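You operate a simulated robot arm through the tools that you are given. There is no shell and no other tool. Be economical: measure what you need, move in short steps, check, and stop when the job is done.

The job below is to be done with a simulated robot arm. You get a single attempt, and the scene is never put back.

JOB
Share out the batteries on the top of the camera bench. At the end: the battery that says "1" from the top of the camera bench is in the cream bowl; the black round lens hood is on the gold reflector board; the battery labelled "47" from the top of the camera bench is on the silver round tin; the battery marked "21" from the top of the camera bench is on the white slate board; whatever was shut is shut again. Leave all else as you found it, and nothing knocked over.

It is judged by the outcome, as a careful person would: the job done as asked, and still so three seconds after it is handed in. It fails if anything else is knocked over, pushed out of place, dropped, spilled or broken.

ROBOT AND FRAMES
A 7-joint arm with a two-finger parallel gripper, fixed in place. Base frame: the origin is at the foot of the arm, x ahead of it, y to its left, z up; the work surface is at about z = 0.88. Units: m, degrees, N and s.
With the tool pointing down near the work surface it reaches from about 0.3 to 0.7 m from the base axis. Its first joint turns from -66.0 to 66.0 degrees. Payload 1.57 kg.
The TCP is the grasp point between the finger pads, 0.03 m short of the fingertips. In the tool frame z runs along the fingers and y along their closing line. The gripper opens to 0.11 m. The fingers are 0.024 m wide and 0.012 m thick; the gripper's body (0.048 by 0.112 m) begins 0.078 m behind the TCP.
Orientation is that of the tool frame in the base frame, as [roll, pitch, yaw] about the fixed x, y, z axes, in that order (R = Rz(yaw) Ry(pitch) Rx(roll)). With the fingers straight down and closing along the base's y, the tool's x points along the base's -x, its y along +y and its z along -z.

CONTROLS
- The arm moves only by the tool send_rows. Its argument "motion" is a list of rows, each a list of 3 entries, a list of its own where there are three numbers: the turn, a rotation vector about the tool's x, y, z in units of 5 degrees (1.0 is 5 degrees), then the shift along the tool's x, y, z in units of 25 mm (1.0 is 25 mm), then the gripper command, from -1 (shut) to 1 (fully open), values between in proportion. In form: [[[ax, ay, az], [x, y, z], claw], ...]. A call has 1 to 20 rows; each row shifts and turns the commanded pose from where the row before left it, along the tool's axes as they then stand. A call with a number of a shift or a turn outside -1 to 1 is refused whole. Each row takes 0.2 s and may step no farther than 0.05 m and 8.6 degrees from the row before; otherwise, or with a gripper value out of range, the whole call is refused. Where a pose cannot be reached the arm comes as near as it can. A force on the tool above 40 N (or 10 N above the force at the start of the call, whichever is more), or a blocked arm, ends the call early, and 0.2 s more pass. The fingers move at their own pace (about 0.108 m/s each) and stop on an object; they squeeze with about 26 N. The grip force told is the motor's: it shows also when the fingers shut on nothing. Time passes only in rows, and 0.2 s behind the last, so rows that do not move let the fingers close. The reply holds the time, the measured pose of the TCP, the force on the tool along the base axes, the opening and the grip force, in the units named above and with some noise, with the torque about the TCP (base axes, N m) and any sound that the robot's microphone picked up.
- Cameras (640 x 400 px; columns grow to the right, rows downward): "scene" is fixed at [0.1711, -0.4006, 1.3948]; the picture's right is [0.70, -0.71, 0.00], its down [-0.47, -0.46, -0.75] and it looks along [0.54, 0.53, -0.66] (base axes); focal length 237 px, centre (320, 200). "wrist" rides on the gripper at [0.07, 0.016, -0.141] in the tool frame; the picture's right is [-0.23, 0.97, 0.00], its down [-0.86, -0.20, -0.48] and it looks along [-0.47, -0.11, 0.88] (tool axes); focal length 222 px, centre (320, 200). There is no depth. A picture from a camera that has moved, and an enlarged one, comes with that camera's place and axes in the base frame and with its lens.
- camera(camera): a new picture of that camera. The clock stands still meanwhile.
- zoom(camera, box): a new picture of the part [left, top, right, bottom] of that camera's present view, enlarged. The clock stands still meanwhile.
- hand_in(): hands the job in; it is judged then, once.

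Work in short steps. Places have to be worked out from the pictures, the camera data and where the tool is seen: move nearer, look again, correct. Check each grasp and each placing, and mend what went wrong. You have 120 turns and 84 pictures in all, those below and enlarged ones among them. Open the gripper and draw the arm clear of the work before you hand the job in, unless the task says otherwise; then end with one line.

The tools are called as a command line: name --argument value ..., lists and objects as JSON in quotes. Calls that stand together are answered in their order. send_rows: Moves the arm, as the interface text tells. Its arguments: {"type":"object","properties":{"motion":{"type":"array","items":{"type":"array"}}},"required":["motion"]} The other tools are called the same way: camera (camera) takes a picture; zoom (camera, box) takes an enlarged picture of a part of a camera's view; hand_in () hands the job in.

At the start:

```text
clock: 0.0
position: [0.397, -0.003, 1.2133]
orientation: [180.0, 0.0, 180.0]
contact_force: [-0.1, -0.6, -0.4]
wrist_torque: [-0.01, 0.02, -0.01]
opening: 0.1103
grasp_force: 0.0
```

scene: 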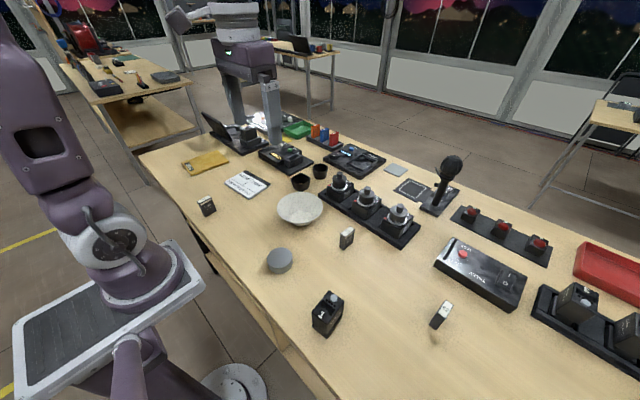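
wrist: 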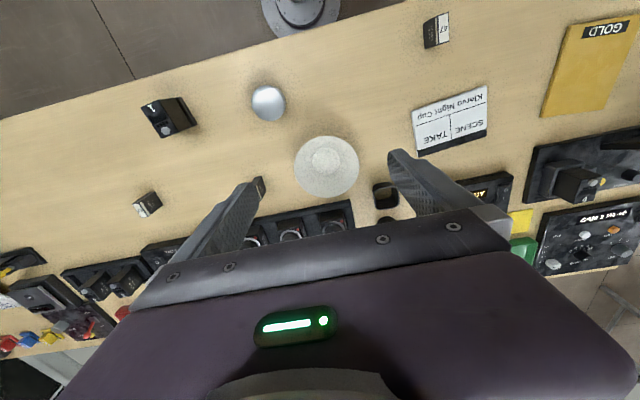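

I'll enlarge the views to read the labels on the bench items.

zoom --camera "scene" --box '[170, 130, 330, 230]'

zoom --camera "scene" --box '[300, 210, 480, 350]'

zoom --camera "scene" --box '[280, 140, 440, 260]'

zoom --camera "wrist" --box '[120, 60, 300, 240]'

```text
4.00 times, centred on (250, 180) of scene
camera zoom: at [0.1711, -0.4006, 1.3948], right [0.7, -0.71, 0.0], down [-0.47, -0.46, -0.75], along [0.54, 0.53, -0.66], focal length 948 px, centre (600, 280)
```

zoom: 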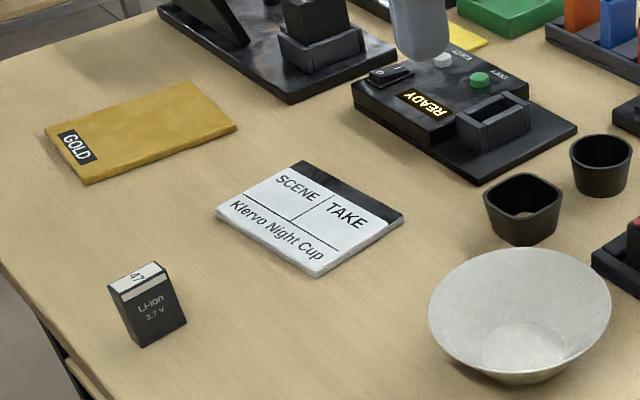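

```text
2.86 times, centred on (390, 280) of scene
camera zoom: at [0.1711, -0.4006, 1.3948], right [0.7, -0.71, 0.0], down [-0.47, -0.46, -0.75], along [0.54, 0.53, -0.66], focal length 677 px, centre (120, -29)
```

zoom: 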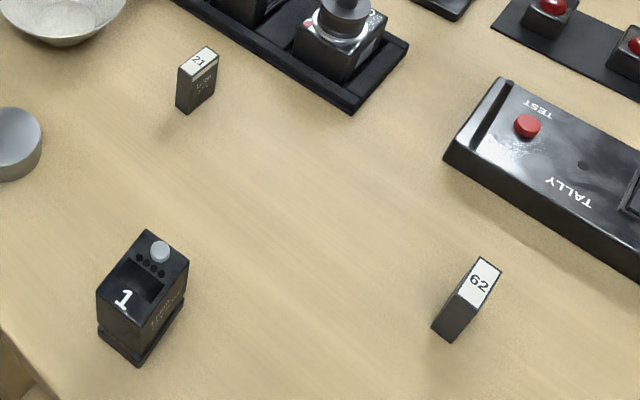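

```text
3.33 times, centred on (360, 200) of scene
camera zoom: at [0.1711, -0.4006, 1.3948], right [0.7, -0.71, 0.0], down [-0.47, -0.46, -0.75], along [0.54, 0.53, -0.66], focal length 790 px, centre (187, 200)
```

zoom: 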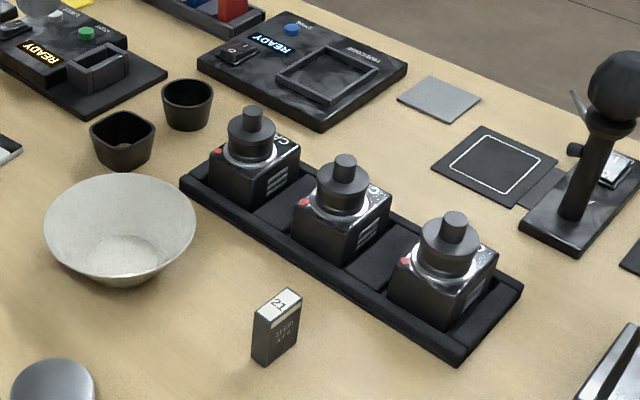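

```text
2.22 times, centred on (210, 150) of wrist
camera zoom: at [0.3276, 0.0135, 1.3544], right [0.23, 0.97, 0.0], down [0.86, -0.2, 0.48], along [0.47, -0.11, -0.88], focal length 494 px, centre (564, 311)
```

zoom: 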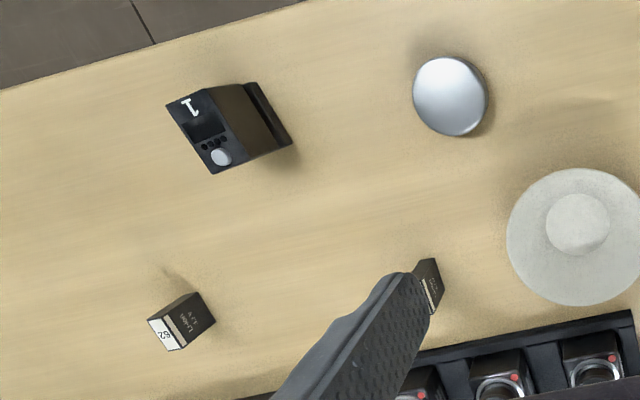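

The block marked "1" needs a closer look, and I want to see the right side of the bench too.

zoom --camera "scene" --box '[296, 280, 360, 344]'

zoom --camera "scene" --box '[420, 190, 640, 380]'

zoom --camera "scene" --box '[190, 100, 350, 200]'

```text
6.25 times, centred on (328, 312) of scene
camera zoom: at [0.1711, -0.4006, 1.3948], right [0.7, -0.71, 0.0], down [-0.47, -0.46, -0.75], along [0.54, 0.53, -0.66], focal length 1481 px, centre (270, -500)
```

zoom: 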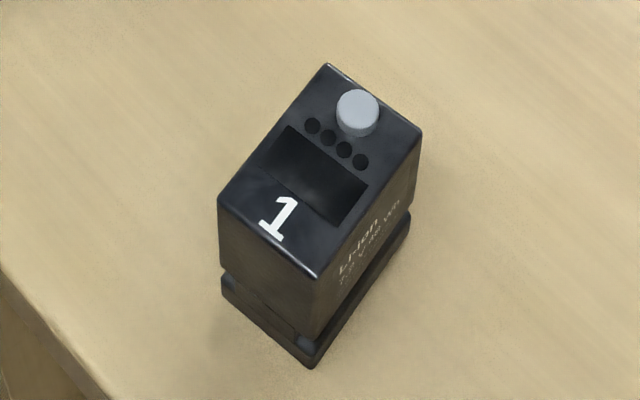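

```text
2.11 times, centred on (530, 285) of scene
camera zoom: at [0.1711, -0.4006, 1.3948], right [0.7, -0.71, 0.0], down [-0.47, -0.46, -0.75], along [0.54, 0.53, -0.66], focal length 499 px, centre (-122, 21)
```

zoom: 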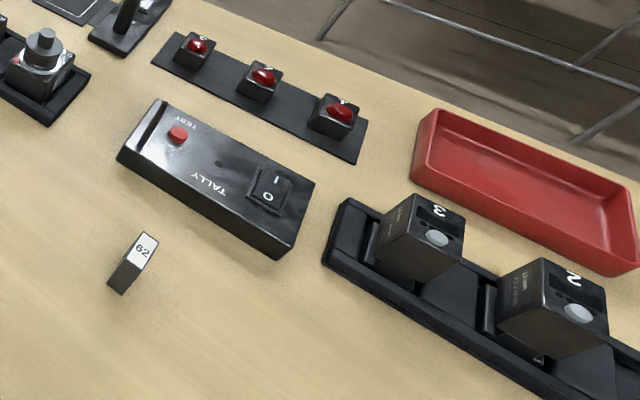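

```text
4.00 times, centred on (270, 150) of scene
camera zoom: at [0.1711, -0.4006, 1.3948], right [0.7, -0.71, 0.0], down [-0.47, -0.46, -0.75], along [0.54, 0.53, -0.66], focal length 948 px, centre (520, 400)
```

zoom: 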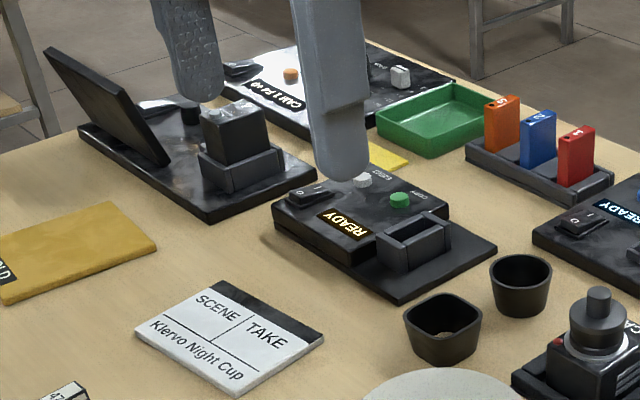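

The block marked "1" (Li-ion) is at about (0.33,-0.265), 47 near (0.31,0.22), 21 near (0.516,-0.163), tin (0.34,-0.097), slate (0.47,0.25), gold board (0.43,0.495), and the round hood near (0.69,0.11). I'll go above 47 first to measure it.

send_rows --motion '[[[0, 0, 0], [0.41, 0.98, 0.7], 1], [[0, 0, 0], [0.41, 0.98, 0.7], 1], [[0, 0, 0], [0.41, 0.98, 0.7], 1], [[0, 0, 0], [0.41, 0.98, 0.7], 1], [[0, 0, 0], [0.41, 0.98, 0.7], 1], [[0, 0, 0], [0.41, 0.98, 0.7], 1], [[0, 0, 0], [0.41, 0.98, 0.7], 1], [[0, 0, 0], [0.41, 0.98, 0.7], 1], [[0, 0, 0], [0.41, 0.98, 0.7], 1], [[0, 0, 0], [0, 0, 0], 1]]'

camera --camera "wrist"

```text
clock: 2.2
position: [0.3056, 0.2196, 1.053]
orientation: [180.0, 0.0, -180.0]
contact_force: [-0.1, 0.5, 0.1]
wrist_torque: [0.0, 0.02, 0.03]
opening: 0.1099
grasp_force: 0.1
```

```text
74 pictures are left
camera wrist: at [0.2358, 0.2363, 1.1959], right [0.23, 0.97, 0.0], down [0.86, -0.2, 0.48], along [0.47, -0.11, -0.88], focal length 222 px, centre (320, 200)
```

wrist: 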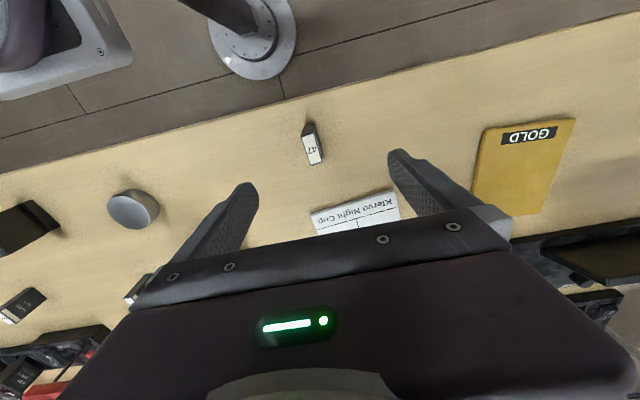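

zoom --camera "wrist" --box '[280, 110, 344, 174]'

```text
6.25 times, centred on (312, 142) of wrist
camera zoom: at [0.2358, 0.2363, 1.1959], right [0.23, 0.97, 0.0], down [0.86, -0.2, 0.48], along [0.47, -0.11, -0.88], focal length 1388 px, centre (370, 562)
```

zoom: 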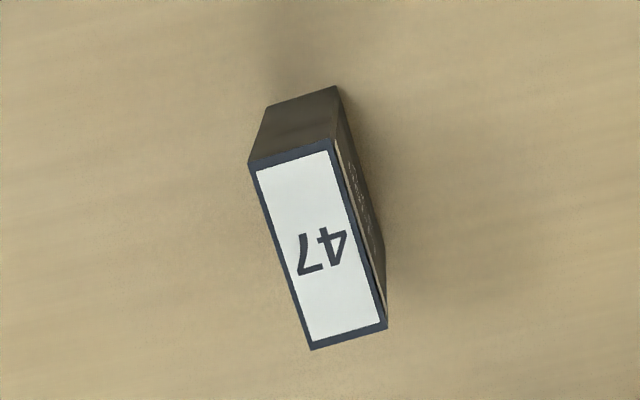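

47 measures ~0.016×0.038×0.056 standing at (0.306,0.210), turned ~3.5°. I descend to z≈0.925 and grip across its thin side.

send_rows --motion '[[[0, 0, -0.7], [0, -0.38, 0], 1], [[0, 0, 0], [0, 0, 0.85], 1], [[0, 0, 0], [0, 0, 0.85], 1], [[0, 0, 0], [0, 0, 0.85], 1], [[0, 0, 0], [0, 0, 0.85], 1], [[0, 0, 0], [0, 0, 0.85], 1], [[0, 0, 0], [0, 0, 0.85], 1], [[0, 0, 0], [0, 0, 0], 1]]'

camera --camera "wrist"

```text
clock: 4.0
position: [0.3055, 0.2102, 0.9269]
orientation: [179.9, 0.0, -176.6]
contact_force: [0.1, 0.4, -0.3]
wrist_torque: [0.01, -0.03, 0.0]
opening: 0.11
grasp_force: 0.0
```

```text
72 pictures are left
camera wrist: at [0.2347, 0.2216, 1.069], right [0.17, 0.99, 0.0], down [0.87, -0.15, 0.48], along [0.47, -0.08, -0.88], focal length 222 px, centre (320, 200)
```

wrist: 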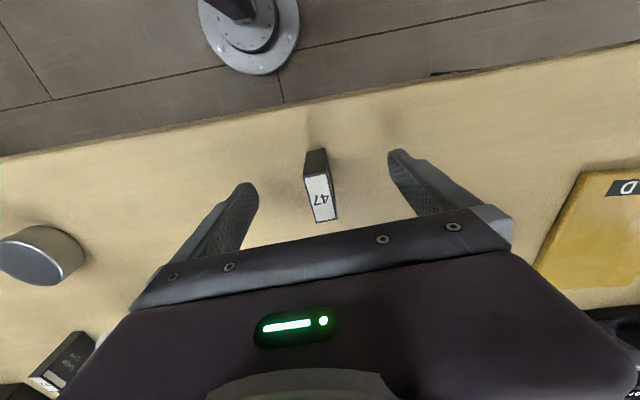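

Well centred between the fingers. I close and lift.

send_rows --motion '[[[0, 0, 0], [0, 0, 0], -1], [[0, 0, 0], [0, 0, 0], -1], [[0, 0, 0], [0, 0, 0], -1], [[0, 0, 0], [0, 0, 0], -1], [[0, 0, 0], [0, 0, -0.3], -1], [[0, 0, 0], [0, 0, -0.8], -1], [[0, 0, 0], [0, 0, -1], -1], [[0, 0, 0], [0, 0, -1], -1], [[0, 0, 0], [0, 0, 0], -1]]'

camera --camera "wrist"

```text
clock: 6.0
position: [0.304, 0.2117, 1.0073]
orientation: [-180.0, -0.1, -176.6]
contact_force: [-0.4, 1.1, 0.0]
wrist_torque: [0.01, 0.02, -0.02]
opening: 0.0156
grasp_force: 26.2
```

```text
71 pictures are left
camera wrist: at [0.2336, 0.2227, 1.1486], right [0.17, 0.99, 0.0], down [0.87, -0.15, 0.48], along [0.47, -0.08, -0.88], focal length 222 px, centre (320, 200)
```

wrist: 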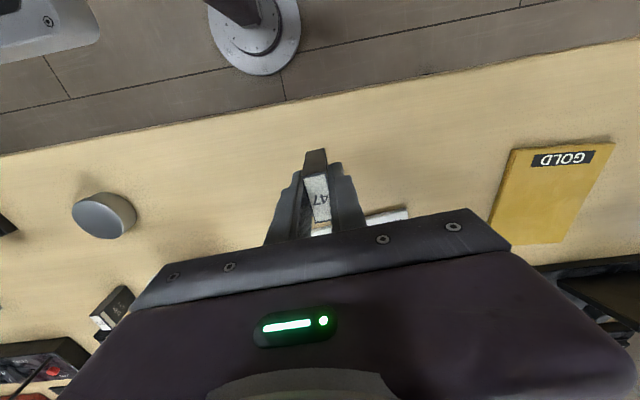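

Grip is firm (0.0156 m). I carry 47 toward the tin, stopping short to measure it.

send_rows --motion '[[[0, 0, 0], [-0.067, -0.965, 0], -1], [[0, 0, 0], [-0.067, -0.965, 0], -1], [[0, 0, 0], [-0.067, -0.965, 0], -1], [[0, 0, 0], [-0.067, -0.965, 0], -1], [[0, 0, 0], [-0.067, -0.965, 0], -1], [[0, 0, 0], [-0.067, -0.965, 0], -1], [[0, 0, 0], [-0.067, -0.965, 0], -1], [[0, 0, 0], [-0.067, -0.965, 0], -1], [[0, 0, 0], [-0.067, -0.965, 0], -1], [[0, 0, 0], [-0.067, -0.965, 0], -1], [[0, 0, 0], [0, 0, 0], -1]]'

camera --camera "wrist"

```text
clock: 8.4
position: [0.3359, -0.0309, 1.0059]
orientation: [-180.0, 0.0, -176.5]
contact_force: [0.0, 1.3, -1.0]
wrist_torque: [0.02, -0.02, 0.02]
opening: 0.0154
grasp_force: 26.2
```

```text
70 pictures are left
camera wrist: at [0.2661, -0.0188, 1.147], right [0.17, 0.99, 0.0], down [0.87, -0.15, 0.48], along [0.47, -0.08, -0.88], focal length 222 px, centre (320, 200)
```

wrist: 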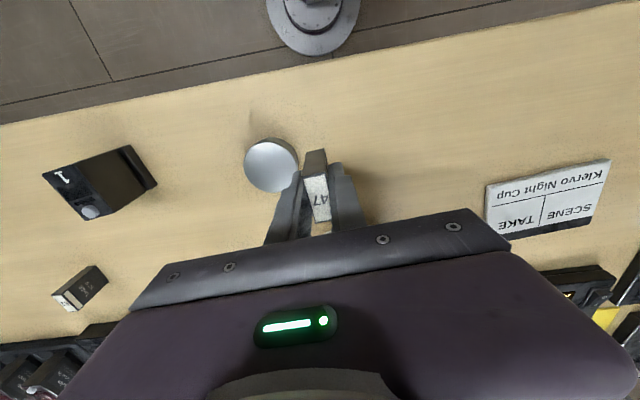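

zoom --camera "wrist" --box '[230, 120, 310, 200]'

zoom --camera "scene" --box '[250, 210, 330, 290]'

zoom --camera "wrist" --box '[30, 130, 170, 230]'

```text
5.00 times, centred on (270, 160) of wrist
camera zoom: at [0.2661, -0.0188, 1.147], right [0.17, 0.99, 0.0], down [0.87, -0.15, 0.48], along [0.47, -0.08, -0.88], focal length 1111 px, centre (570, 400)
```

zoom: 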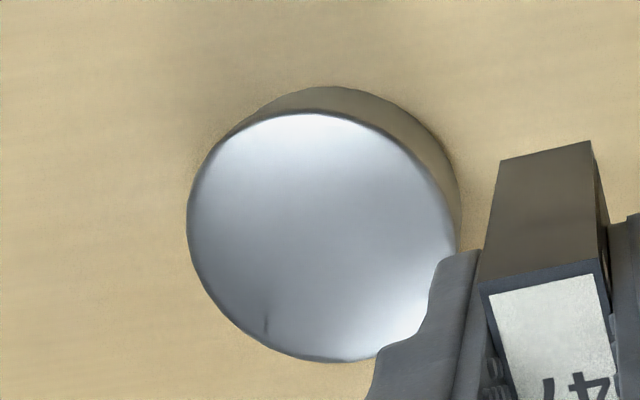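

```text
5.00 times, centred on (290, 250) of scene
camera zoom: at [0.1711, -0.4006, 1.3948], right [0.7, -0.71, 0.0], down [-0.47, -0.46, -0.75], along [0.54, 0.53, -0.66], focal length 1185 px, centre (470, -50)
```

zoom: 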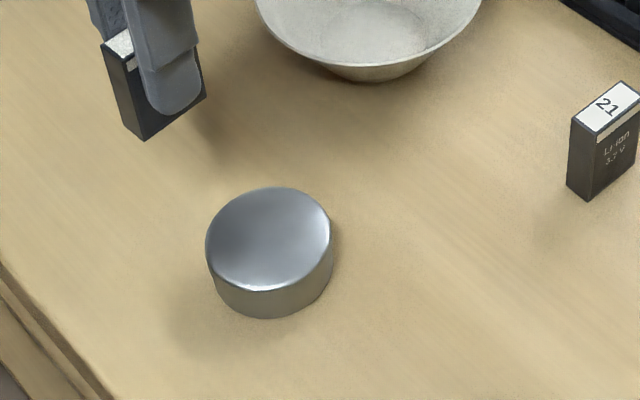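

```text
4.00 times, centred on (100, 180) of wrist
camera zoom: at [0.2661, -0.0188, 1.147], right [0.17, 0.99, 0.0], down [0.87, -0.15, 0.48], along [0.47, -0.08, -0.88], focal length 888 px, centre (1200, 280)
```

zoom: 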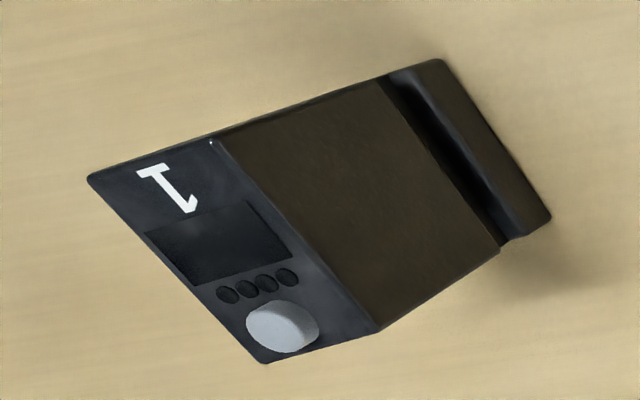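

Tin top is centred near (0.347,-0.088), z≈0.90, 0.064 m wide. I move over it and go down to just above contact.

send_rows --motion '[[[0, 0, 0], [-0.1, -0.77, 0], -1], [[0, 0, 0], [-0.1, -0.77, 0], -1], [[0, 0, 0], [-0.1, -0.77, 0], -1], [[0, 0, 0], [0, 0, 0.9], -1], [[0, 0, 0], [0, 0, 0.8], -1], [[0, 0, 0], [0, 0, 0], -1]]'

zoom --camera "scene" --box '[240, 210, 320, 290]'

zoom --camera "wrist" --box '[260, 120, 380, 240]'

```text
clock: 9.8
position: [0.3467, -0.0891, 0.9634]
orientation: [-180.0, 0.1, -176.5]
contact_force: [-0.1, -0.8, -0.7]
wrist_torque: [0.02, 0.0, -0.01]
opening: 0.0153
grasp_force: 25.4
```

```text
5.00 times, centred on (280, 250) of scene
camera zoom: at [0.1711, -0.4006, 1.3948], right [0.7, -0.71, 0.0], down [-0.47, -0.46, -0.75], along [0.54, 0.53, -0.66], focal length 1185 px, centre (520, -50)
```

zoom: 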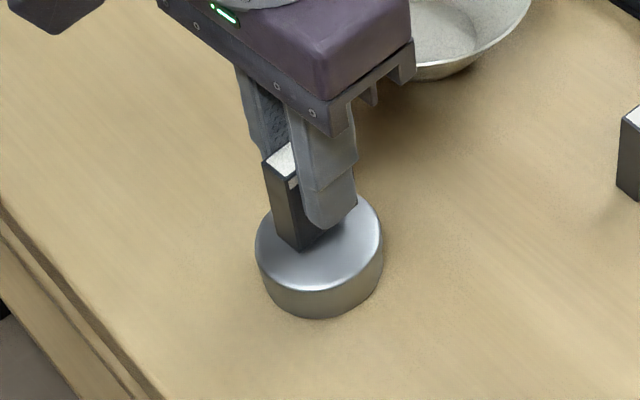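

```text
3.33 times, centred on (320, 180) of wrist
camera zoom: at [0.2769, -0.0766, 1.1053], right [0.17, 0.99, 0.0], down [0.87, -0.15, 0.48], along [0.47, -0.08, -0.88], focal length 740 px, centre (320, 267)
```

zoom: 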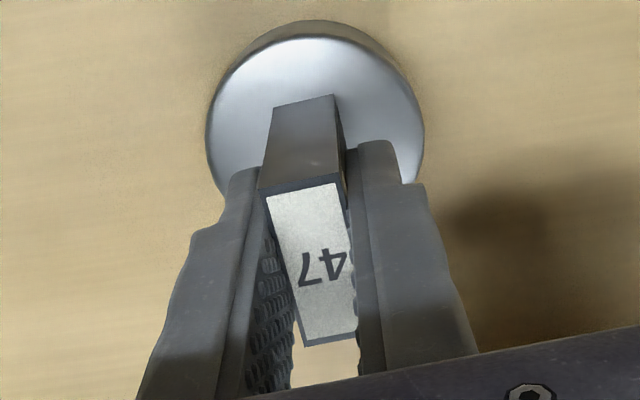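

Centred over the tin. I lower in small steps watching for force.

send_rows --motion '[[[0, 0, 0], [0, 0, 0.3], -1], [[0, 0, 0], [0, 0, 0.2], -1], [[0, 0, 0], [0, 0, 0.05], -1], [[0, 0, 0], [0, 0, 0], -1]]'

zoom --camera "scene" --box '[240, 210, 320, 290]'

```text
clock: 10.8
position: [0.348, -0.0891, 0.9502]
orientation: [180.0, 0.0, -176.4]
contact_force: [1.6, 2.3, 27.2]
wrist_torque: [0.09, -0.14, -0.01]
opening: 0.0155
grasp_force: 26.5
```

```text
5.00 times, centred on (280, 250) of scene
camera zoom: at [0.1708, -0.4004, 1.3949], right [0.7, -0.71, 0.0], down [-0.47, -0.46, -0.75], along [0.54, 0.53, -0.66], focal length 1185 px, centre (520, -50)
```

zoom: 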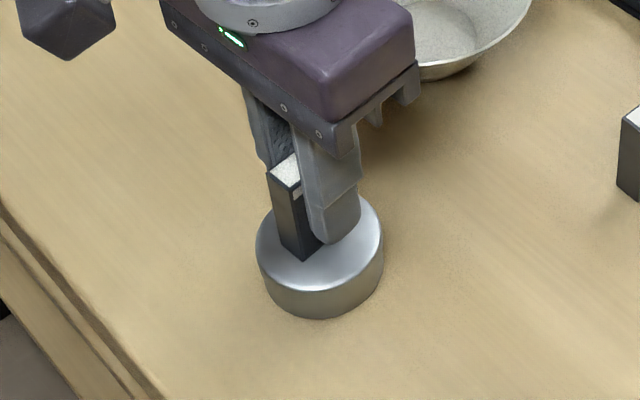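

Contact (27 N). I relax slightly, open gently, and rise.

send_rows --motion '[[[0, 0, 0], [0, 0, -0.04], -1], [[0, 0, 0], [0, 0, 0], -0.5], [[0, 0, 0], [0, 0, 0], -0.3], [[0, 0, 0], [0, 0, 0], 0], [[0, 0, 0], [0, 0, -0.5], 0], [[0, 0, 0], [0, 0, -1], 0], [[0, 0, 0], [0, 0, -1], 0], [[0, 0, 0], [0, 0, -1], 0], [[0, 0, 0], [0, 0, 0], 0]]'

camera --camera "wrist"

```text
clock: 12.8
position: [0.3469, -0.0895, 1.0373]
orientation: [180.0, 0.1, -176.6]
contact_force: [-0.4, -0.1, -0.3]
wrist_torque: [-0.02, -0.03, 0.0]
opening: 0.055
grasp_force: 0.0
```

```text
63 pictures are left
camera wrist: at [0.277, -0.0767, 1.1803], right [0.17, 0.99, 0.0], down [0.87, -0.15, 0.48], along [0.47, -0.08, -0.88], focal length 222 px, centre (320, 200)
```

wrist: 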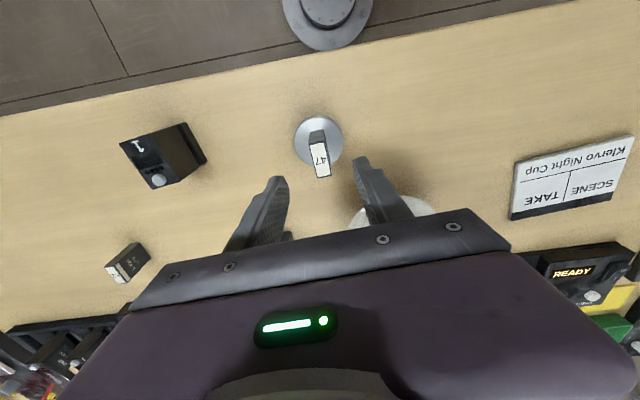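

47 stands on the tin. Now above battery 21 to measure it.

send_rows --motion '[[[0, 0, 0], [-0.99, -0.53, -0.1], 0.5], [[0, 0, 0], [-0.99, -0.53, -0.1], 1], [[0, 0, 0], [-0.99, -0.53, -0.1], 1], [[0, 0, 0], [-0.99, -0.53, -0.1], 1], [[0, 0, 0], [-0.99, -0.53, -0.1], 1], [[0, 0, 0], [-0.99, -0.53, -0.1], 1], [[0, 0, 0.7], [0, 0, 0], 1], [[0, 0, 0], [0, 0, 0], 1]]'

camera --camera "wrist"

```text
clock: 14.6
position: [0.5007, -0.1587, 1.0533]
orientation: [-179.9, 0.0, -180.0]
contact_force: [0.1, 0.4, 0.2]
wrist_torque: [-0.01, -0.01, 0.01]
opening: 0.1103
grasp_force: 0.0
```

```text
62 pictures are left
camera wrist: at [0.4311, -0.1419, 1.195], right [0.23, 0.97, 0.0], down [0.85, -0.2, 0.48], along [0.47, -0.11, -0.88], focal length 222 px, centre (320, 200)
```

wrist: 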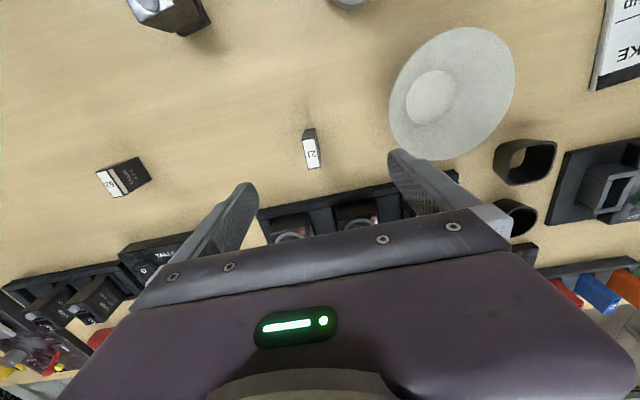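

zoom --camera "wrist" --box '[272, 110, 352, 190]'

zoom --camera "wrist" --box '[380, 20, 540, 170]'

```text
5.00 times, centred on (312, 150) of wrist
camera zoom: at [0.4311, -0.1419, 1.195], right [0.23, 0.97, 0.0], down [0.85, -0.2, 0.48], along [0.47, -0.11, -0.88], focal length 1111 px, centre (360, 450)
```

zoom: 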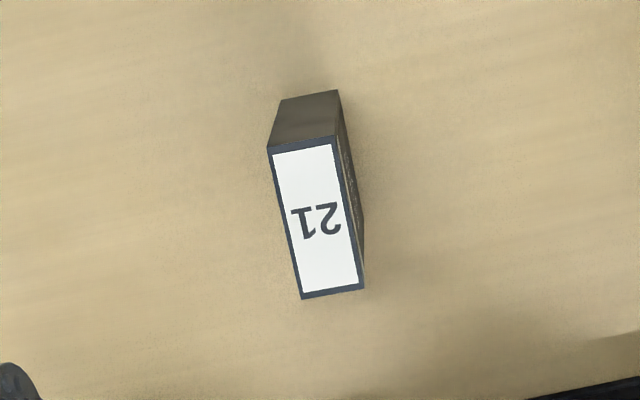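

```text
2.67 times, centred on (460, 95) of wrist
camera zoom: at [0.4311, -0.1419, 1.195], right [0.23, 0.97, 0.0], down [0.85, -0.2, 0.48], along [0.47, -0.11, -0.88], focal length 592 px, centre (-53, 480)
```

zoom: 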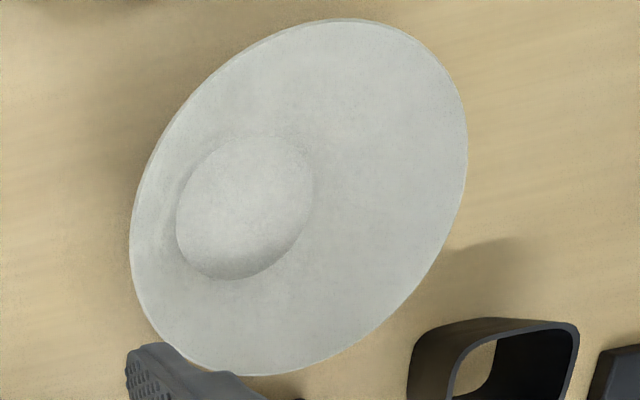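

21 is at (0.5065,-0.170), turned about -3°. I align and descend.

send_rows --motion '[[[0, 0, 0], [-0.23, -0.44, 0], 1], [[0, 0, 0.6], [0, 0, 0.85], 1], [[0, 0, 0], [0, 0, 0.85], 1], [[0, 0, 0], [0, 0, 0.85], 1], [[0, 0, 0], [0, 0, 0.85], 1], [[0, 0, 0], [0, 0, 0.85], 1], [[0, 0, 0], [0, 0, 0.85], 1], [[0, 0, 0], [0, 0, 0], 1]]'

camera --camera "wrist"

```text
clock: 16.4
position: [0.5084, -0.1675, 0.9232]
orientation: [179.9, 0.0, 177.0]
contact_force: [0.6, -0.5, 0.5]
wrist_torque: [0.01, 0.0, -0.03]
opening: 0.1102
grasp_force: 0.0
```

```text
59 pictures are left
camera wrist: at [0.4391, -0.1487, 1.0662], right [0.28, 0.96, 0.0], down [0.84, -0.24, 0.48], along [0.46, -0.13, -0.88], focal length 222 px, centre (320, 200)
```

wrist: 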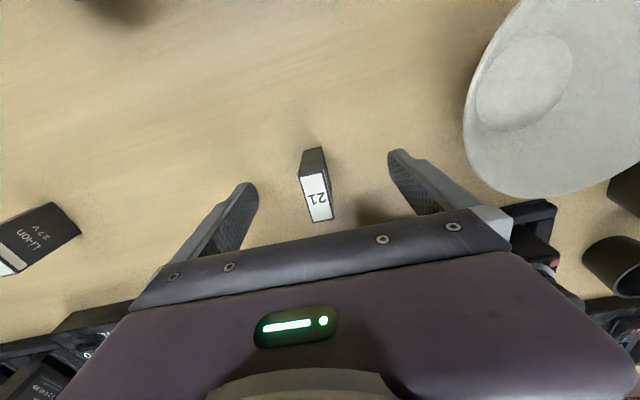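

Centred enough; close and lift.

send_rows --motion '[[[0, 0, 0], [0, -0.06, 0], 0], [[0, 0, 0], [0, 0, 0], -0.5], [[0, 0, 0], [0, 0, 0], -1], [[0, 0, 0], [0, 0, 0], -1], [[0, 0, 0], [0, 0, 0], -1], [[0, 0, 0], [0, 0, -0.3], -1], [[0, 0, 0], [0, 0, -0.8], -1], [[0, 0, 0], [0, 0, -1], -1], [[0, 0, 0], [0, 0, -1], -1], [[0, 0, 0], [0, 0, -1], -1], [[0, 0, 0], [0, 0, -1], -1], [[0, 0, 0], [0, 0, 0], -1]]'

camera --camera "wrist"

```text
clock: 19.0
position: [0.5069, -0.1695, 1.0532]
orientation: [-180.0, 0.1, 177.0]
contact_force: [-0.1, -0.5, -0.7]
wrist_torque: [-0.01, 0.0, 0.02]
opening: 0.0158
grasp_force: 26.2
```

```text
58 pictures are left
camera wrist: at [0.4393, -0.1494, 1.1952], right [0.28, 0.96, 0.0], down [0.84, -0.24, 0.48], along [0.46, -0.13, -0.88], focal length 222 px, centre (320, 200)
```

wrist: 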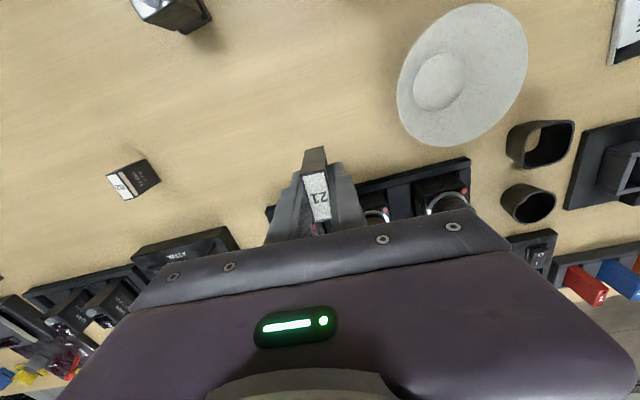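

21 held. Carry it toward the slate.

send_rows --motion '[[[0, 0, 0], [0.175, 0.953, 0], -1], [[0, 0, 0], [0.175, 0.953, 0], -1], [[0, 0, 0], [0.175, 0.953, 0], -1], [[0, 0, 0], [0.175, 0.953, 0], -1], [[0, 0, 0], [0.175, 0.953, 0], -1], [[0, 0, 0], [0.175, 0.953, 0], -1], [[0, 0, 0], [0.175, 0.953, 0], -1], [[0, 0, 0], [0.175, 0.953, 0], -1], [[0, 0, 0], [0.175, 0.953, 0], -1], [[0, 0, 0], [0.175, 0.953, 0], -1], [[0, 0, 0], [0.175, 0.953, 0], -1], [[0, 0, 0], [0.175, 0.953, 0], -1], [[0, 0, 0], [0.175, 0.953, 0], -1], [[0, 0, 0], [0.175, 0.953, 0], -1], [[0, 0, 0], [0.175, 0.953, 0], -1], [[0, 0, 0], [0, 0, 0], -1]]'

camera --camera "wrist"

```text
clock: 22.4
position: [0.4603, 0.1881, 1.0519]
orientation: [180.0, 0.0, 177.0]
contact_force: [0.8, 0.4, 0.0]
wrist_torque: [0.01, -0.02, -0.04]
opening: 0.0151
grasp_force: 26.4
```

```text
57 pictures are left
camera wrist: at [0.3907, 0.2093, 1.1935], right [0.28, 0.96, 0.0], down [0.84, -0.24, 0.48], along [0.46, -0.13, -0.88], focal length 222 px, centre (320, 200)
```

wrist: 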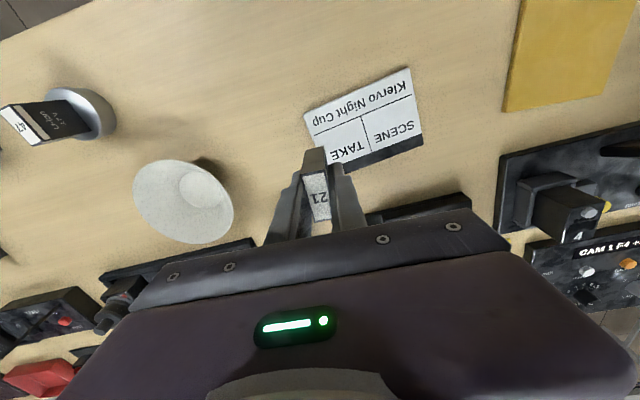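

Slate centre is near (0.459,0.255). Move over it and go down partway.

send_rows --motion '[[[0, 0, 0], [0.05, 0.88, 0], -1], [[0, 0, 0], [0.05, 0.88, 0], -1], [[0, 0, 0], [0.05, 0.88, 0], -1], [[0, 0, 0], [0, 0, 1], -1], [[0, 0, 0], [0, 0, 1], -1], [[0, 0, 0], [0, 0, 1], -1], [[0, 0, 0], [0, 0, 0.5], -1], [[0, 0, 0], [0, 0, 0], -1]]'

camera --camera "wrist"

zoom --camera "scene" --box '[200, 130, 300, 220]'

```text
clock: 24.2
position: [0.4607, 0.2538, 0.9654]
orientation: [-180.0, 0.0, 176.9]
contact_force: [0.0, 0.2, -0.1]
wrist_torque: [0.03, 0.0, 0.01]
opening: 0.0154
grasp_force: 25.6
```

```text
56 pictures are left
camera wrist: at [0.3909, 0.2744, 1.1074], right [0.28, 0.96, 0.0], down [0.84, -0.24, 0.48], along [0.46, -0.13, -0.88], focal length 222 px, centre (320, 200)
```

wrist: 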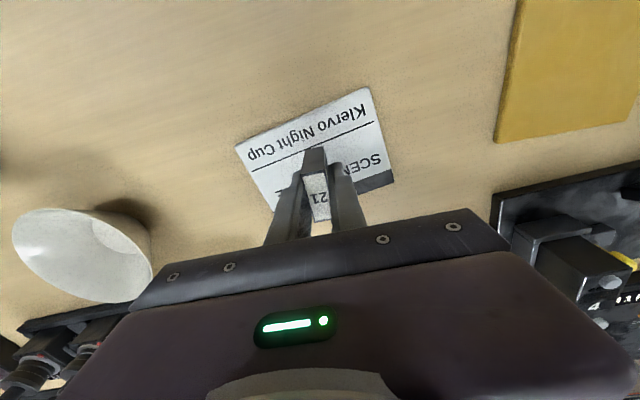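

```text
4.44 times, centred on (250, 175) of scene
camera zoom: at [0.1711, -0.4006, 1.3948], right [0.7, -0.71, 0.0], down [-0.47, -0.46, -0.75], along [0.54, 0.53, -0.66], focal length 1053 px, centre (631, 311)
```

zoom: 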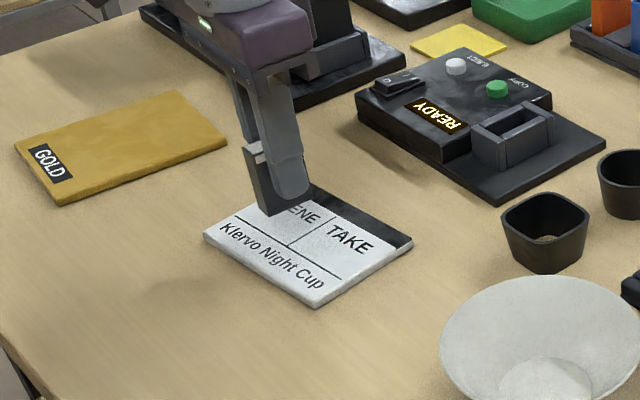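

Battery is over the slate's middle. Lower to contact.

send_rows --motion '[[[0, 0, 0], [0.15, 0, 0.6], -1], [[0, 0, 0], [0, 0, 0.4], -1], [[0, 0, 0], [0, 0, 0.2], -1], [[0, 0, 0], [0, 0, 0.1], -1], [[0, 0, 0], [0, 0, 0], -1]]'

```text
clock: 25.4
position: [0.457, 0.2557, 0.9341]
orientation: [179.8, 0.2, 177.0]
contact_force: [-0.1, 0.5, 27.5]
wrist_torque: [-0.03, 0.02, -0.01]
opening: 0.0155
grasp_force: 25.7
```

Contact at the expected height; relax a hair, release, rise.

send_rows --motion '[[[0, 0, 0], [0, 0, -0.04], -1], [[0, 0, 0], [0, 0, 0], -0.5], [[0, 0, 0], [0, 0, 0], -0.3], [[0, 0, 0], [0, 0, 0], 0], [[0, 0, 0], [0, 0, -0.5], 0], [[0, 0, 0], [0, 0, -1], 0], [[0, 0, 0], [0, 0, -1], 0], [[0, 0, 0], [0, 0, -1], 0], [[0, 0, 0], [0, 0, -1], 0], [[0, 0, 0], [0, 0, 0], 0]]'

camera --camera "wrist"

```text
clock: 27.6
position: [0.4558, 0.2549, 1.0471]
orientation: [180.0, 0.0, 177.0]
contact_force: [-0.2, -0.1, -0.5]
wrist_torque: [0.02, 0.01, 0.0]
opening: 0.0552
grasp_force: 0.0
```

```text
54 pictures are left
camera wrist: at [0.3869, 0.2754, 1.1894], right [0.28, 0.96, 0.0], down [0.84, -0.24, 0.48], along [0.46, -0.13, -0.88], focal length 222 px, centre (320, 200)
```

wrist: 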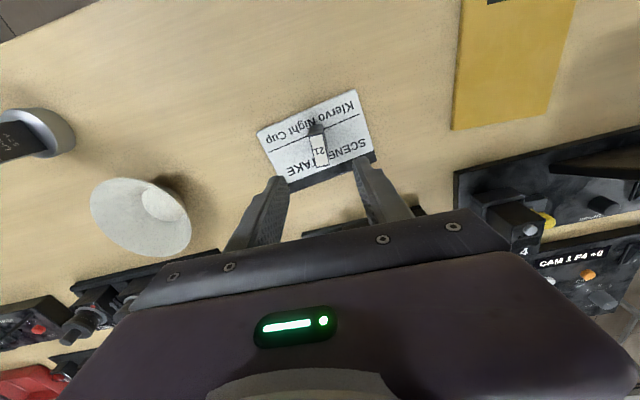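

21 stands on the slate. Next, get a look at the round hood from higher up.

send_rows --motion '[[[0, 0, 0], [-0.863, -0.73, -0.4], 1], [[0, 0, 0], [-0.863, -0.73, -0.4], 1], [[0, 0, 0], [-0.863, -0.73, -0.4], 1], [[0, 0, 0], [-0.863, -0.73, -0.4], 1], [[0, 0, 0], [-0.863, -0.73, -0.4], 1], [[0, 0, 0], [-0.863, -0.73, -0.4], 1], [[0, 0, 0], [-0.863, -0.73, -0.4], 1], [[0, 0, -0.6], [0, 0, 0], 1], [[0, 0, 0], [0, 0, 0], 1]]'

camera --camera "wrist"

```text
clock: 29.6
position: [0.6004, 0.1195, 1.1172]
orientation: [180.0, 0.0, 180.0]
contact_force: [0.8, 0.0, 0.0]
wrist_torque: [0.0, 0.01, 0.0]
opening: 0.11
grasp_force: 0.1
```

```text
53 pictures are left
camera wrist: at [0.5314, 0.1371, 1.2583], right [0.23, 0.97, 0.0], down [0.86, -0.2, 0.48], along [0.47, -0.11, -0.88], focal length 222 px, centre (320, 200)
```

wrist: 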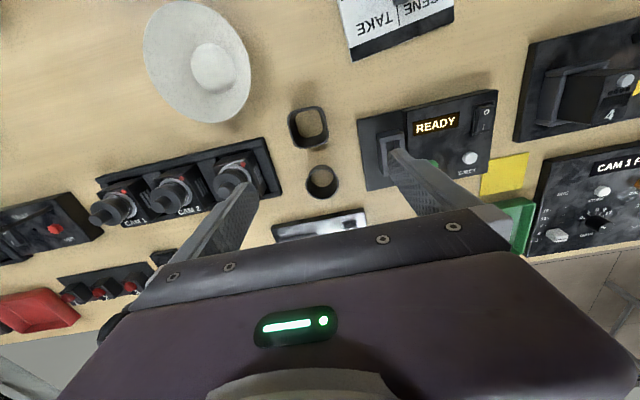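

zoom --camera "wrist" --box '[240, 90, 400, 240]'

zoom --camera "scene" --box '[280, 140, 370, 210]'

```text
2.67 times, centred on (320, 165) of wrist
camera zoom: at [0.5314, 0.1371, 1.2583], right [0.23, 0.97, 0.0], down [0.86, -0.2, 0.48], along [0.47, -0.11, -0.88], focal length 592 px, centre (320, 293)
```

zoom: 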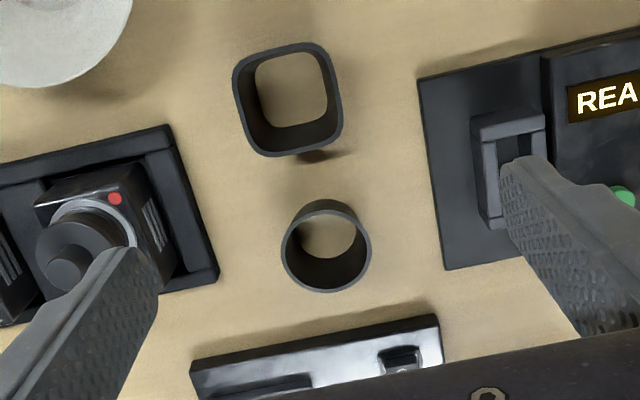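

```text
5.71 times, centred on (325, 175) of scene
camera zoom: at [0.1711, -0.4006, 1.3948], right [0.7, -0.71, 0.0], down [-0.47, -0.46, -0.75], along [0.54, 0.53, -0.66], focal length 1354 px, centre (291, 343)
```

zoom: 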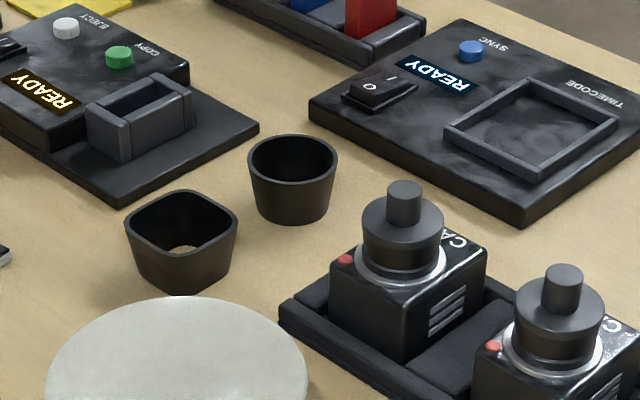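

Round hood is centred near (0.687,0.106), rim ~0.056 m wide at z≈0.912. I move above it at z≈1.0 with a reduced opening.

send_rows --motion '[[[0, 0, 0], [-0.9, -0.1, 0], 0.6], [[0, 0, 0], [-0.9, -0.1, 0.5], 0.6], [[0, 0, 0], [-0.9, -0.1, 0.9], 0.6], [[0, 0, 0], [-0.82, -0.2, 0.9], 0.6], [[0, 0, 0], [0, 0, 0.9], 0.6], [[0, 0, 0], [0, 0, 0.9], 0.6], [[0, 0, 0], [0, 0, 0.6], 0.6], [[0, 0, 0], [0, 0, 0], 0.6]]'

camera --camera "wrist"

zoom --camera "scene" --box '[280, 120, 370, 210]'

```text
clock: 31.4
position: [0.654, 0.107, 1.0216]
orientation: [-180.0, 0.0, -180.0]
contact_force: [-0.3, 0.7, -0.3]
wrist_torque: [-0.01, -0.01, -0.01]
opening: 0.088
grasp_force: 0.1
out of reach, approached as far as the arm can: row 2, 3, 4
```

```text
50 pictures are left
camera wrist: at [0.5834, 0.1232, 1.1632], right [0.23, 0.97, 0.0], down [0.86, -0.2, 0.48], along [0.47, -0.11, -0.88], focal length 222 px, centre (320, 200)
```

wrist: 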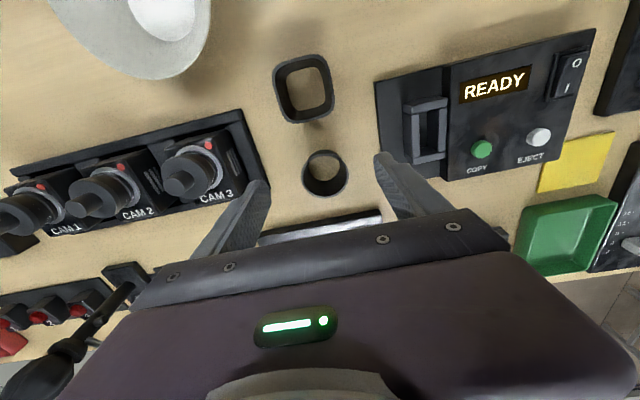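

```text
4.44 times, centred on (325, 165) of scene
camera zoom: at [0.171, -0.4006, 1.3948], right [0.7, -0.71, 0.0], down [-0.47, -0.46, -0.75], along [0.54, 0.53, -0.66], focal length 1053 px, centre (298, 356)
```

zoom: 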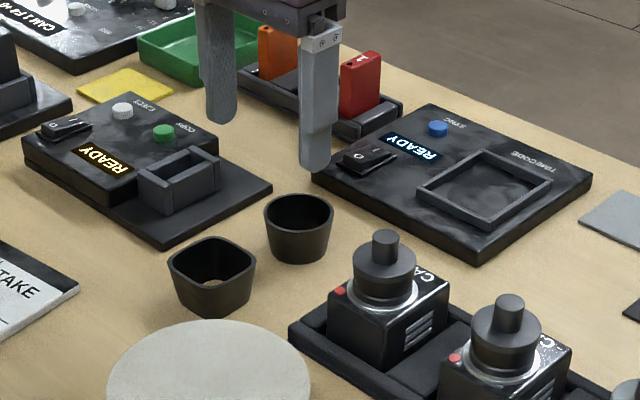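

Reach was clipped at height; the hood sits at (0.685,0.106). I go lower first, then outward.

send_rows --motion '[[[0, 0, 0], [0, 0, 0.9], 0.6], [[0, 0, 0], [-0.3, -0.02, 0.5], 0.6], [[0, 0, 0], [-0.5, -0.02, 0], 0.6], [[0, 0, 0], [-0.45, 0, 0], 0.6], [[0, 0, 0], [0, 0, 0], 0.6]]'

zoom --camera "wrist" --box '[220, 90, 420, 240]'

```text
clock: 32.6
position: [0.6726, 0.1063, 0.9846]
orientation: [180.0, 0.0, 179.9]
contact_force: [0.2, 0.5, -0.7]
wrist_torque: [0.03, -0.02, -0.04]
opening: 0.0879
grasp_force: 0.1
out of reach, approached as far as the arm can: row 4
```

```text
2.67 times, centred on (320, 165) of wrist
camera zoom: at [0.6033, 0.1222, 1.127], right [0.23, 0.97, 0.0], down [0.86, -0.2, 0.48], along [0.47, -0.11, -0.88], focal length 592 px, centre (320, 293)
```

zoom: 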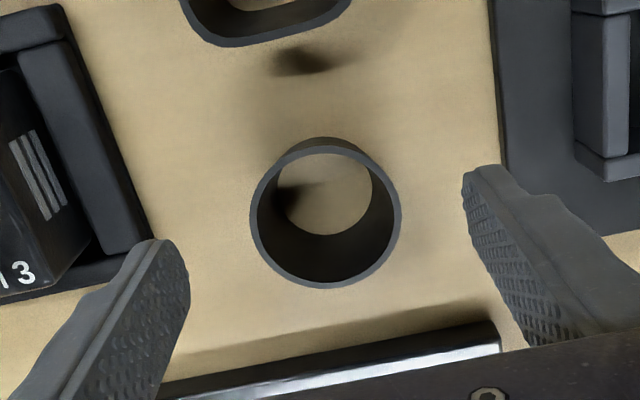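

Going down further and out the last ~11 mm.

send_rows --motion '[[[0, 0, 0], [0, -0.03, 0.9], 0.6], [[0, 0, 0], [0, -0.02, 0.9], 0.6], [[0, 0, 0], [-0.25, 0, 0.5], 0.6], [[0, 0, 0], [-0.22, 0, 0.35], 0.6], [[0, 0, 0], [0, 0, 0], 0.6]]'

zoom --camera "wrist" --box '[220, 90, 420, 240]'

zoom --camera "scene" --box '[280, 120, 370, 210]'

```text
clock: 33.8
position: [0.6857, 0.105, 0.9188]
orientation: [179.9, 0.0, -180.0]
contact_force: [0.0, -1.0, 0.6]
wrist_torque: [0.01, 0.0, -0.03]
opening: 0.0881
grasp_force: 0.0
```

```text
2.67 times, centred on (320, 165) of wrist
camera zoom: at [0.6163, 0.1218, 1.0606], right [0.23, 0.97, 0.0], down [0.85, -0.2, 0.48], along [0.47, -0.11, -0.88], focal length 592 px, centre (320, 293)
```

zoom: 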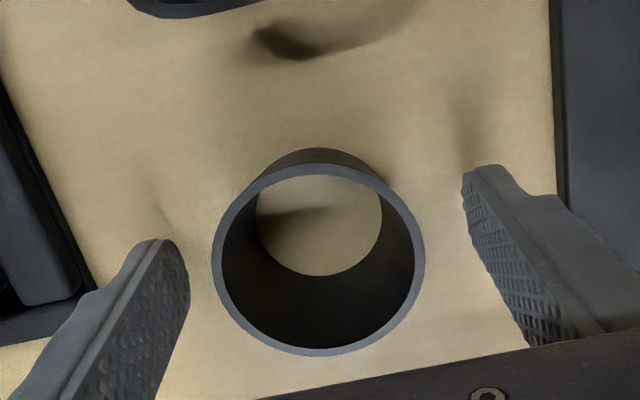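

```text
4.44 times, centred on (325, 165) of scene
camera zoom: at [0.1711, -0.4006, 1.3948], right [0.7, -0.71, 0.0], down [-0.47, -0.46, -0.75], along [0.54, 0.53, -0.66], focal length 1053 px, centre (298, 356)
```

zoom: 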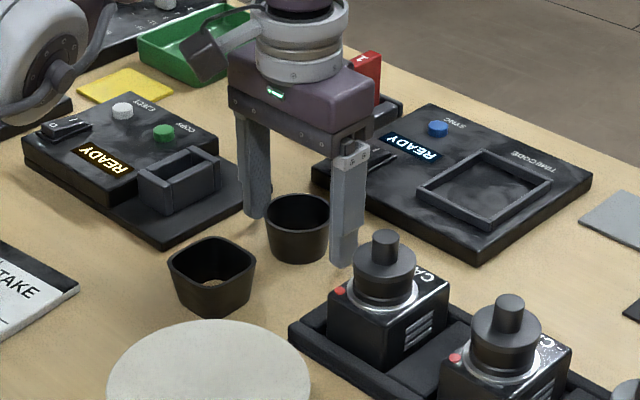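

Centred. Close and lift a little.

send_rows --motion '[[[0, 0, 0], [0, 0, 0.1], 0.3], [[0, 0, 0], [0, 0, 0], -0.2], [[0, 0, 0], [0, 0, 0], -1], [[0, 0, 0], [0, 0, 0], -1], [[0, 0, 0], [0, 0, 0], -1], [[0, 0, 0], [0, 0, -0.3], -1], [[0, 0, 0], [0, 0, -0.8], -1], [[0, 0, 0], [0, 0, -0.8], -1], [[0, 0, 0], [0, 0, 0], -1]]'

zoom --camera "wrist" --box '[220, 90, 420, 240]'

zoom --camera "scene" --box '[280, 120, 370, 210]'

```text
clock: 35.8
position: [0.6863, 0.1038, 0.9645]
orientation: [179.9, 0.2, -180.0]
contact_force: [-0.7, -0.3, -1.0]
wrist_torque: [0.02, 0.02, 0.02]
opening: 0.0566
grasp_force: 26.5
```

```text
2.67 times, centred on (320, 165) of wrist
camera zoom: at [0.6159, 0.1203, 1.1064], right [0.23, 0.97, 0.0], down [0.85, -0.2, 0.48], along [0.47, -0.11, -0.88], focal length 592 px, centre (320, 293)
```

zoom: 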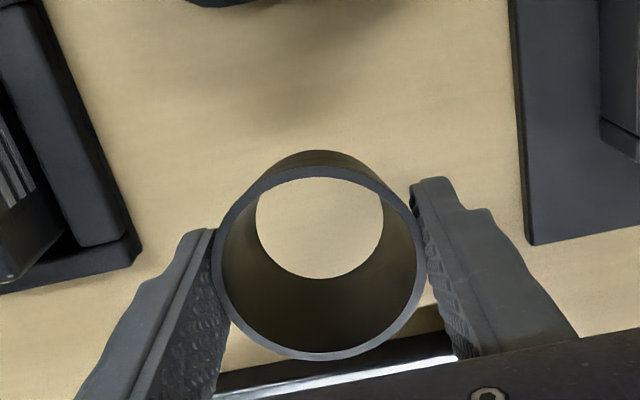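

```text
4.44 times, centred on (325, 165) of scene
camera zoom: at [0.1711, -0.4006, 1.3948], right [0.7, -0.71, 0.0], down [-0.47, -0.46, -0.75], along [0.54, 0.53, -0.66], focal length 1053 px, centre (298, 356)
```

zoom: 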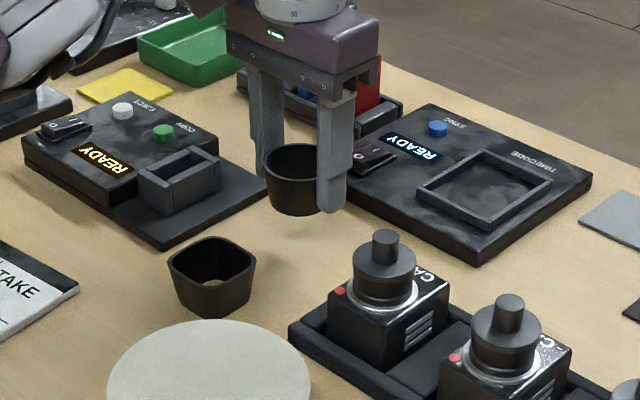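

Hood held. Raise, retreat, and carry toward the gold board.

send_rows --motion '[[[0, 0, 0], [0.2, 0, -1], -1], [[0, 0, 0], [0.9, 0, -0.9], -1], [[0, 0, 0], [0.9, 0, -0.9], -1], [[0, 0, 0], [0.9, 0, -0.9], -1], [[0, 0, 0], [0.9, 0, -0.8], -1], [[0, 0, 0], [0.6, 0.9, 0], -1], [[0, 0, 0], [0.45, 0.97, 0], -1], [[0, 0, 0], [0.45, 0.97, 0], -1], [[0, 0, 0], [0.45, 0.97, 0], -1], [[0, 0, 0], [0.45, 0.97, 0], -1], [[0, 0, 0], [0.45, 0.97, 0], -1], [[0, 0, 0], [0.45, 0.97, 0], -1], [[0, 0, 0], [0.45, 0.97, 0], -1], [[0, 0, 0], [0.45, 0.97, 0], -1], [[0, 0, 0], [0.45, 0.97, 0], -1], [[0, 0, 0], [0.45, 0.97, 0], -1], [[0, 0, 0], [0.45, 0.97, 0], -1], [[0, 0, 0], [0, 0, 0], -1]]'

camera --camera "wrist"

```text
clock: 39.6
position: [0.4523, 0.3938, 1.0754]
orientation: [180.0, 0.0, -180.0]
contact_force: [0.8, 0.6, -0.6]
wrist_torque: [-0.03, -0.02, -0.01]
opening: 0.0566
grasp_force: 26.2
```

```text
43 pictures are left
camera wrist: at [0.3833, 0.4102, 1.2184], right [0.23, 0.97, 0.0], down [0.85, -0.2, 0.48], along [0.47, -0.11, -0.88], focal length 222 px, centre (320, 200)
```

wrist: 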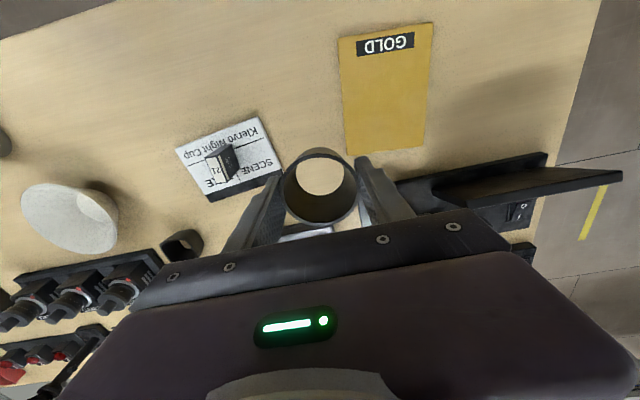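

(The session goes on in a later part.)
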